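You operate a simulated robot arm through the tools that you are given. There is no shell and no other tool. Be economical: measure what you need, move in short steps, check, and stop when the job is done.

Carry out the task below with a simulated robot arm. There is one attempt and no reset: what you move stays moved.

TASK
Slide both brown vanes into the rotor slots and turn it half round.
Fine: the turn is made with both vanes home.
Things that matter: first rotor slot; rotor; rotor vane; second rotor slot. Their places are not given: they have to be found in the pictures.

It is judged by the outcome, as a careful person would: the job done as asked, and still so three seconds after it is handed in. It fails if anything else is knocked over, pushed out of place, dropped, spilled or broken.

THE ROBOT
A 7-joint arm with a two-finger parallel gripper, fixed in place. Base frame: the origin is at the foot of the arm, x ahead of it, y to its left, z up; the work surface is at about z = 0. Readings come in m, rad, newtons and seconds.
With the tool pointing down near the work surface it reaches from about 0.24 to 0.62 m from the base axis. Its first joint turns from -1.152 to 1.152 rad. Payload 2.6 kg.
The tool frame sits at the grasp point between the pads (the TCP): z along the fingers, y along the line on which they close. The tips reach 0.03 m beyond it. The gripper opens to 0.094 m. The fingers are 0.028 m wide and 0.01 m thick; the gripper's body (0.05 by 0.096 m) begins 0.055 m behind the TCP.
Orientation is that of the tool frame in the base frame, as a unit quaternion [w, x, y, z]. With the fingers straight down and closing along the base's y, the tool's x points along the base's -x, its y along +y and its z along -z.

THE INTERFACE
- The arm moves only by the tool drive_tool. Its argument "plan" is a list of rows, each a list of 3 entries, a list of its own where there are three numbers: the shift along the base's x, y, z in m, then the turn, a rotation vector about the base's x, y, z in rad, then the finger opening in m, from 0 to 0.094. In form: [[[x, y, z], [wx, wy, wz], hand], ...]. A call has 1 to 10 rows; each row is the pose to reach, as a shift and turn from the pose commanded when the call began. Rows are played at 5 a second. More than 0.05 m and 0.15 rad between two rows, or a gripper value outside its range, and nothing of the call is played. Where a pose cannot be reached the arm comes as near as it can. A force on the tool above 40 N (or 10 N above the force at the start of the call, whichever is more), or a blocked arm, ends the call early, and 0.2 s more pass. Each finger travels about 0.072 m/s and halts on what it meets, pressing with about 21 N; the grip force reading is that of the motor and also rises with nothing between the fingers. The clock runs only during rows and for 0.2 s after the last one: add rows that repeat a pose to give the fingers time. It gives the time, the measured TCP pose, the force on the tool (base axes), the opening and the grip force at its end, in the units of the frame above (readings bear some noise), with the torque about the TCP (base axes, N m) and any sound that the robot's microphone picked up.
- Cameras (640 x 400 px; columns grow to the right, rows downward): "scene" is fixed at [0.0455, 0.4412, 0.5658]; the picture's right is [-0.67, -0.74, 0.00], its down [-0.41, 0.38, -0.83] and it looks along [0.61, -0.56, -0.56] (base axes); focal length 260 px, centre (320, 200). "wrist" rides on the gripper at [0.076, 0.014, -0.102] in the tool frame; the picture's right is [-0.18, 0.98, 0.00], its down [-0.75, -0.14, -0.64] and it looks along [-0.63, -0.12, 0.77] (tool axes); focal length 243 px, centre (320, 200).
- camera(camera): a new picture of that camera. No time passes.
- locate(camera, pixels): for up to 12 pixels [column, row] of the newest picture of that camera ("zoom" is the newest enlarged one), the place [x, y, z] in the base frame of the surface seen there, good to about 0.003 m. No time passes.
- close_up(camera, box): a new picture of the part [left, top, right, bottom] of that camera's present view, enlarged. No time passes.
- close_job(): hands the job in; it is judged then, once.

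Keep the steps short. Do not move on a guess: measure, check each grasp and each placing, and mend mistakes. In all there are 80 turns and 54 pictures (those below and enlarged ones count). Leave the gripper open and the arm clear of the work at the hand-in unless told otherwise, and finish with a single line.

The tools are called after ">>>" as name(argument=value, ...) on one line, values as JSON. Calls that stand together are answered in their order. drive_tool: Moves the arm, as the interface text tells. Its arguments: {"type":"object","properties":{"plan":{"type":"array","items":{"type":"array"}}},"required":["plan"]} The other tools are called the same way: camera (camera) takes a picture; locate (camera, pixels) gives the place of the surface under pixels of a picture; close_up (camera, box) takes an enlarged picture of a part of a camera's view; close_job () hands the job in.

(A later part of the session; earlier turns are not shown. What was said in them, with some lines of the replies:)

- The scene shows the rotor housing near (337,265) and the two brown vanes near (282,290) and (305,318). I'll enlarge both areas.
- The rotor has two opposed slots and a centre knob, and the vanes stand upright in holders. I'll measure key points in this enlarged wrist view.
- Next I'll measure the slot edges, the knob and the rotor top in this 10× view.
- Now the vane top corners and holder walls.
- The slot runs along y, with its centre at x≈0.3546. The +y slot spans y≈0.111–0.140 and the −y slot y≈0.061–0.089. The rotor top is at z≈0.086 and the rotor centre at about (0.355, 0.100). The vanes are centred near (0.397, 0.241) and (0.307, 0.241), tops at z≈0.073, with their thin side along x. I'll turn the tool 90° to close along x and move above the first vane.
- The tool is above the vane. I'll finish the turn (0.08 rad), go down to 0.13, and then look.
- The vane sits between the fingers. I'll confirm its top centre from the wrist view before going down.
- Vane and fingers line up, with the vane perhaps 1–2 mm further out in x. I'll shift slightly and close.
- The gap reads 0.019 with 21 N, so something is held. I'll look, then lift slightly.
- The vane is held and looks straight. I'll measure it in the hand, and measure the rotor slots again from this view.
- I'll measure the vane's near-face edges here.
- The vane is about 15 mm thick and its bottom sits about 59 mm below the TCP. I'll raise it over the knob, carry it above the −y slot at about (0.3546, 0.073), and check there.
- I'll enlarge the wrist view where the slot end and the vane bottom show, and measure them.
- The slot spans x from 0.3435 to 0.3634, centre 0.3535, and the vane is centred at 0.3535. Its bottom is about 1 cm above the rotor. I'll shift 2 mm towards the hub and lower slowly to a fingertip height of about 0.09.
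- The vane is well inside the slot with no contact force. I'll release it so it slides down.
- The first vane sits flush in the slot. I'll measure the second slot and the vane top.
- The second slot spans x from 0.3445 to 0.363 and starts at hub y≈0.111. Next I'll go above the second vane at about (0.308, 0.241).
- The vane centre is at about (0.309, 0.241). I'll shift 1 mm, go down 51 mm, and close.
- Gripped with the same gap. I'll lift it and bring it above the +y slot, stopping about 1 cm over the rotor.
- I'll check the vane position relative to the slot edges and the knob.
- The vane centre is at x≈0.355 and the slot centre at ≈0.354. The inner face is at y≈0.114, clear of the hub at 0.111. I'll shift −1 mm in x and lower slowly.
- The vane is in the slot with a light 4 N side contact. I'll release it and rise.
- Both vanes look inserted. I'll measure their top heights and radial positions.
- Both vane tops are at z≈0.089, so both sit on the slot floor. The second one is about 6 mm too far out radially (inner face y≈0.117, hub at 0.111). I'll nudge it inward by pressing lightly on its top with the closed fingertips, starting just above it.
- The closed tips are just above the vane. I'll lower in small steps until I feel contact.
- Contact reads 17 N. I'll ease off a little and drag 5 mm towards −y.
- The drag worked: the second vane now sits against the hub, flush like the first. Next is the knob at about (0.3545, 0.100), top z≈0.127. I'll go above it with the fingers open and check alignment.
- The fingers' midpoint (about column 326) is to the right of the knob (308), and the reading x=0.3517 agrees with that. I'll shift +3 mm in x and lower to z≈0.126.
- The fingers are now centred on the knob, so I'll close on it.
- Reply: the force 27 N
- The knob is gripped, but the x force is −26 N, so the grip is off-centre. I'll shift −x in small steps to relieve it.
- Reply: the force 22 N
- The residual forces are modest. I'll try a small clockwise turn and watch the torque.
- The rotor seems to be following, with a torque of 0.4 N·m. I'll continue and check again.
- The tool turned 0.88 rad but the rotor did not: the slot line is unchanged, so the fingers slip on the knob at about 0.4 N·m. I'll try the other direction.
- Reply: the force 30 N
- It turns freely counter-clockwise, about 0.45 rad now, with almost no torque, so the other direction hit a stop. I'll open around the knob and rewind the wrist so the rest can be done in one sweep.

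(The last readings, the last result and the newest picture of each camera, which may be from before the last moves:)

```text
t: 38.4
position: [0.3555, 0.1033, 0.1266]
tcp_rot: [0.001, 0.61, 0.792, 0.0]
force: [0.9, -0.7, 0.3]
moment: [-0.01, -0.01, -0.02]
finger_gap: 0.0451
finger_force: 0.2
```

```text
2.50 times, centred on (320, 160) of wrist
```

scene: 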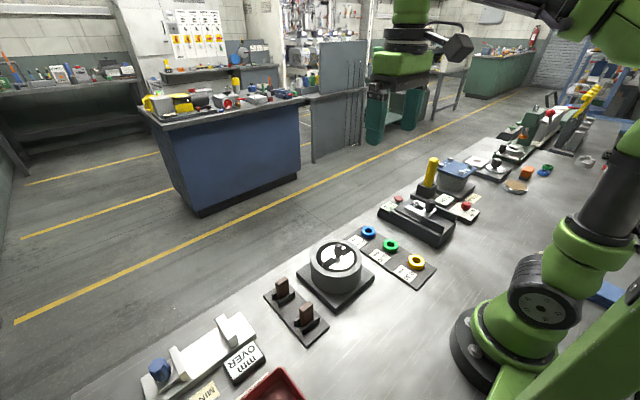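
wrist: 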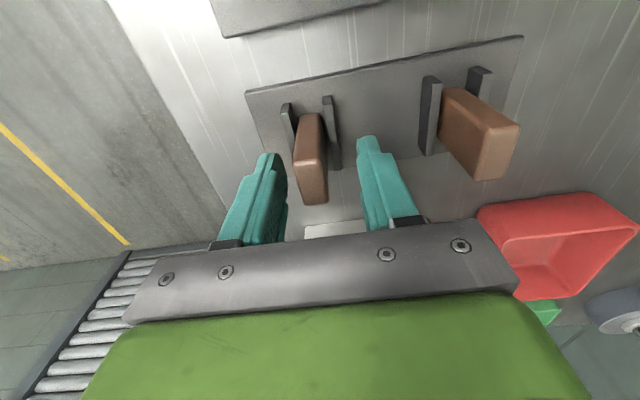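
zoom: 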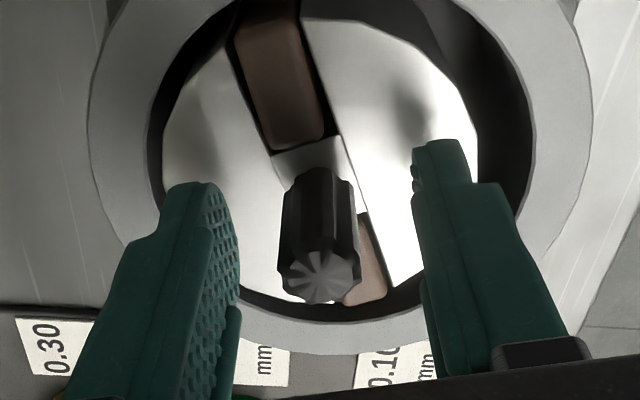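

The wrist is rewound and both vanes are still home. I'll measure the rotor angle from the slot edges.

>>> locate(camera="zoom", pixels=[[228, 48], [268, 150], [310, 50], [345, 140], [372, 218], [392, 280], [325, 275], [290, 75], [300, 125], [150, 110], [530, 110]])

>>> drive_tool(plan=[[[-0.001, -0.001, 0], [0, 0, 0], 0.035], [[-0.001, -0.001, 0], [0, 0, 0], 0.02], [[-0.001, -0.001, 0], [0, 0, 0], 0.005], [[-0.001, -0.001, 0], [0, 0, 0], 0.0], [[-0.001, -0.001, 0], [0, 0, 0], 0.0]])

```text
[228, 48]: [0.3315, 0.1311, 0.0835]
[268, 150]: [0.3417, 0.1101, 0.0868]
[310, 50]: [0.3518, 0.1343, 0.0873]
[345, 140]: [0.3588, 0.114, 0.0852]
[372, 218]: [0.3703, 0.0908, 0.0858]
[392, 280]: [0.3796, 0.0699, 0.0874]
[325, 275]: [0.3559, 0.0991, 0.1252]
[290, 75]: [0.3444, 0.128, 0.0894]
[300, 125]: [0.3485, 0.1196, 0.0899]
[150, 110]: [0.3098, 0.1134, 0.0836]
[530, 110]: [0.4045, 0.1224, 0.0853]
```

```text
t: 39.6
position: [0.355, 0.1002, 0.1264]
tcp_rot: [0.001, 0.609, 0.793, 0.001]
force: [15.8, 3.4, -7.2]
moment: [-0.08, 0.6, -0.03]
finger_gap: 0.0178
finger_force: 45.6
```

The rotor has turned about 0.41 rad, leaving about 2.73 rad. The knob is gripped again, so I'll turn counter-clockwise in stages.

>>> drive_tool(plan=[[[0.0008, 0, 0], [0, 0, 0], 0.0], [[0.0008, 0, 0], [0, 0, 0.1], 0.0], [[0.0008, 0, 0], [0, 0, 0.21], 0.0], [[0.0008, 0, 0], [0, 0, 0.32], 0.0], [[0.0008, 0, 0], [0, 0, 0.43], 0.0], [[0.0008, 0, 0], [0, 0, 0.54], 0.0], [[0.0008, 0, 0], [0, 0, 0.65], 0.0], [[0.0008, 0, 0], [0, 0, 0.76], 0.0], [[0.0008, 0, 0], [0, 0, 0.87], 0.0], [[0.0008, 0, 0], [0, 0, 0.98], 0.0]])

>>> close_up(camera="scene", box=[295, 205, 375, 285])

```text
t: 41.8
position: [0.3537, 0.1012, 0.1276]
tcp_rot: [-0.001, 0.162, 0.987, -0.001]
force: [8.1, -2.3, -18.8]
moment: [0.24, -0.27, -0.03]
finger_gap: 0.0173
finger_force: 44.8
```

```text
5.00 times, centred on (335, 245) of scene
```

zoom: 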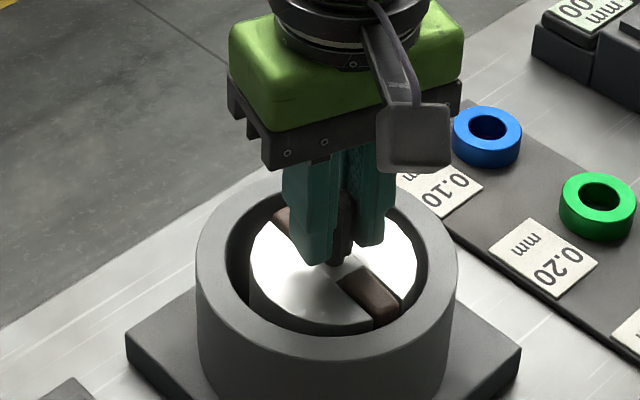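

The rotor follows and is now near 80°. I'll continue.

>>> drive_tool(plan=[[[0, 0, 0], [0, 0, 0.11], 0.0], [[0, 0, 0], [0, 0, 0.22], 0.0], [[0, 0, 0], [0, 0, 0.33], 0.0], [[0, 0, 0], [0, 0, 0.44], 0.0], [[0, 0, 0], [0, 0, 0.55], 0.0], [[0, 0, 0], [0, 0, 0.66], 0.0], [[0, 0, 0], [0, 0, 0.77], 0.0], [[0, 0, 0], [0, 0, 0.88], 0.0], [[0, 0, 0], [0, 0, 0.99], 0.0], [[0, 0, 0], [0, 0, 1.1], 0.0]])

>>> close_up(camera="scene", box=[295, 205, 375, 285])

```text
t: 44.0
position: [0.355, 0.0998, 0.1257]
tcp_rot: [-0.001, -0.375, 0.927, 0.0]
force: [-17.2, -24.3, 8.6]
moment: [-0.28, 0.21, -0.03]
finger_gap: 0.0172
finger_force: 45.4
```

```text
5.00 times, centred on (335, 245) of scene
```

zoom: 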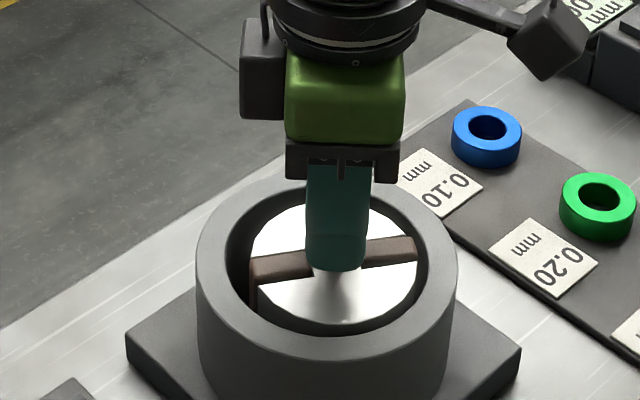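

About 2.49 rad done, 0.65 rad left. I'll relieve the side force a little and finish the turn.

>>> drive_tool(plan=[[[-0.0006, -0.0006, 0], [0, 0, 0.08], 0.0], [[-0.0006, -0.0008, 0], [0, 0, 0.18], 0.0], [[-0.0006, -0.0008, 0], [0, 0, 0.28], 0.0], [[-0.0006, -0.0008, 0], [0, 0, 0.38], 0.0], [[-0.0006, -0.0008, 0], [0, 0, 0.48], 0.0], [[-0.0006, -0.0008, 0], [0, 0, 0.57], 0.0], [[-0.0006, -0.0008, 0], [0, 0, 0.64], 0.0], [[-0.0006, -0.0008, 0], [0, 0, 0.64], 0.0]])

>>> close_up(camera="wrist", box=[200, 80, 440, 240])

>>> close_up(camera="scene", box=[295, 205, 375, 285])

```text
t: 45.8
position: [0.3549, 0.0987, 0.1265]
tcp_rot: [0.003, -0.649, 0.761, -0.001]
force: [28.9, -4.7, -24.1]
moment: [0.26, 0.8, 0.03]
finger_gap: 0.0173
finger_force: 45.4
```

```text
2.50 times, centred on (320, 160) of wrist
```

zoom: 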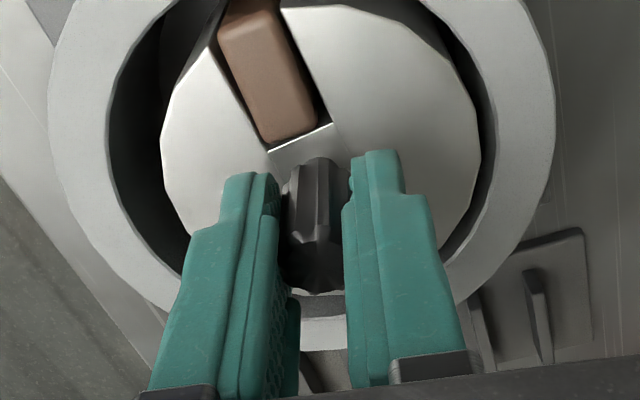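

```text
5.00 times, centred on (335, 245) of scene
```

zoom: 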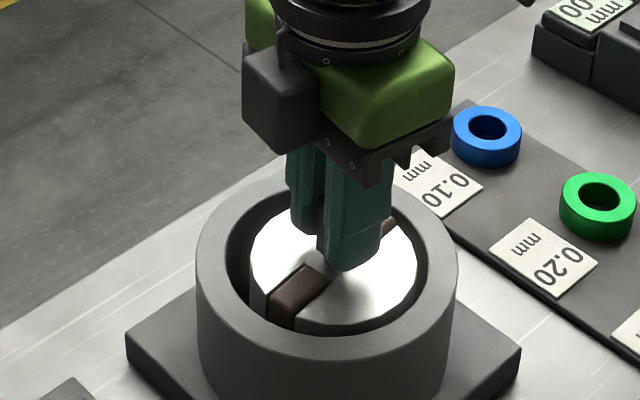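

The rotor is close to half round. I'll measure the slot direction again.

>>> locate(camera="zoom", pixels=[[290, 285], [322, 268], [270, 295], [305, 265], [300, 290], [332, 275]])

>>> close_up(camera="wrist", box=[260, 70, 360, 150])

>>> locate(camera="zoom", pixels=[[126, 112], [200, 270], [220, 80], [344, 320], [240, 350], [368, 290], [180, 120], [240, 280]])

```text
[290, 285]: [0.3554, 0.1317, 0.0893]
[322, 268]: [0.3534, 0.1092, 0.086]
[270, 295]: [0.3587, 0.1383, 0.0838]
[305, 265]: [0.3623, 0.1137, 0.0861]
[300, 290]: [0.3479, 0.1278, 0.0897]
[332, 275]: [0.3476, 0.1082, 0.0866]
```

```text
5.00 times, centred on (310, 110) of wrist
```

zoom: 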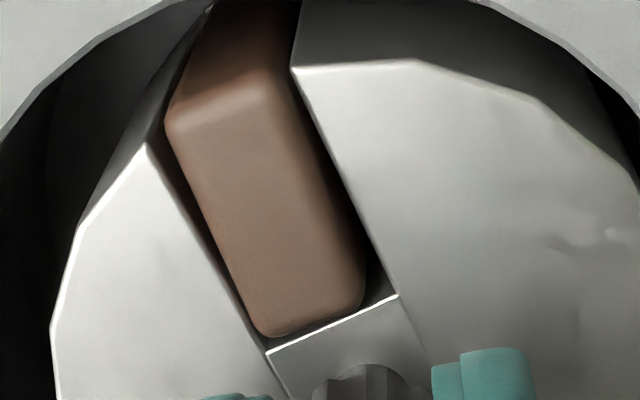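

```text
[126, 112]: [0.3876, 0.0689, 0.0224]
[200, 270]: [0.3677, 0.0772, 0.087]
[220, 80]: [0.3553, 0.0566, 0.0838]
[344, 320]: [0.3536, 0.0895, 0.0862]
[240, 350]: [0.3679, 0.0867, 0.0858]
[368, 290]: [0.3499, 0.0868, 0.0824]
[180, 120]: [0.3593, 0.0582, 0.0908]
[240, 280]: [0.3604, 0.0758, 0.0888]
```

I'll measure the clean slot edges.

>>> locate(camera="zoom", pixels=[[147, 150], [205, 252], [262, 350], [302, 75], [350, 175], [402, 285], [272, 356], [396, 302]])

```text
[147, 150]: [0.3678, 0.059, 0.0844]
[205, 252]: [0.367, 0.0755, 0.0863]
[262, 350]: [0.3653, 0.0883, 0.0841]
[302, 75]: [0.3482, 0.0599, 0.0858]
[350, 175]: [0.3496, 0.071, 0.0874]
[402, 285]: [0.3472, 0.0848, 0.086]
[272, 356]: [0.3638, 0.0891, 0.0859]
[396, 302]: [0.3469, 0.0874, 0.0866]
```

The slot line is about 0.07 rad past half round (−y end towards +x). I'll turn back 0.05 rad, relieve the x force, then open and rise.

>>> drive_tool(plan=[[[0.0005, 0, 0], [0, 0, -0.025], 0.0], [[0.001, 0, 0], [0, 0, -0.055], 0.0], [[0.001, 0, 0], [0, 0, -0.055], 0.0], [[0.001, 0, 0], [0, 0, -0.055], 0.025], [[0.001, 0, 0], [0, 0, -0.055], 0.045], [[0.001, 0, 0], [0, 0, -0.055], 0.045], [[0.001, 0, 0.03], [0, 0, -0.055], 0.045], [[0.001, 0, 0.07], [0, 0, -0.055], 0.045], [[0.001, 0, 0.11], [0, 0, -0.055], 0.045]])

>>> close_up(camera="scene", box=[295, 225, 375, 285])

>>> close_up(camera="wrist", box=[240, 40, 400, 160])

```text
t: 47.8
position: [0.3537, 0.1014, 0.2371]
tcp_rot: [-0.001, -0.628, 0.778, 0.0]
force: [0.0, -0.6, -0.2]
moment: [-0.01, -0.01, 0.01]
finger_gap: 0.045
finger_force: 0.1
```

```text
6.67 times, centred on (335, 255) of scene
```

zoom: 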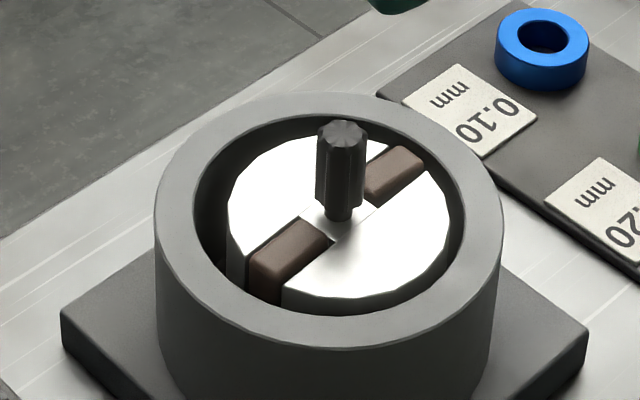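

```text
3.33 times, centred on (320, 100) of wrist
```

zoom: 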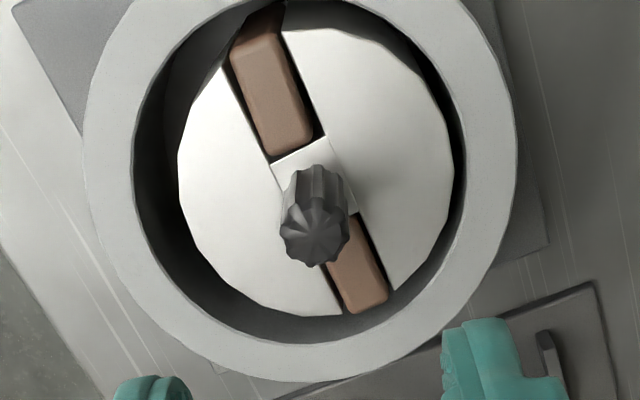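

The picture now nearly matches the start orientation, turned half round. A last measurement of the long slot edges.

>>> locate(camera="zoom", pixels=[[220, 72], [268, 165], [338, 311], [288, 36], [332, 142], [394, 289], [270, 90], [360, 285]])

>>> camera(camera="scene")

```text
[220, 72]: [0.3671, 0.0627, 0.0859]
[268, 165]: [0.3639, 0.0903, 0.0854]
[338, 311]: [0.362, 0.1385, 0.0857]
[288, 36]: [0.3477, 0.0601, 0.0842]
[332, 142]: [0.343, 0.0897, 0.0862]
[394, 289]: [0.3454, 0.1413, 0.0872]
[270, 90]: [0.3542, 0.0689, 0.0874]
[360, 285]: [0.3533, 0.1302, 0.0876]
```

```text
10 pictures are left
```

scene: 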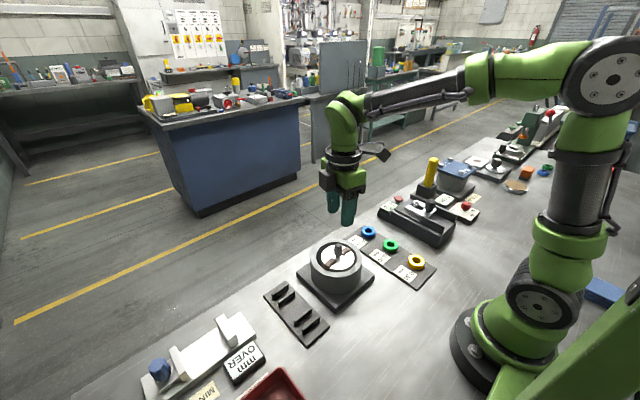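

The slot line is within about 0.04 rad of exactly half round, both vanes are flush, and everything else is in place. I'll open the gripper fully, rise, and hand in.

>>> drive_tool(plan=[[[0, 0, 0.03], [0, 0, 0], 0.07], [[0, 0, 0.06], [0, 0, 0], 0.094], [[0, 0, 0.06], [0, 0, 0], 0.094]])

>>> close_job()

```text
t: 48.6
position: [0.3529, 0.0999, 0.2969]
tcp_rot: [0.0, -0.627, 0.779, 0.0]
force: [-0.1, 0.0, 0.6]
moment: [-0.01, 0.02, 0.0]
finger_gap: 0.0941
finger_force: 0.1
```

```text
The job is handed in.
```

Both vanes are seated in the rotor slots, the rotor is turned half round to within about 0.04 rad, and the job is handed in with the gripper open and the arm clear.
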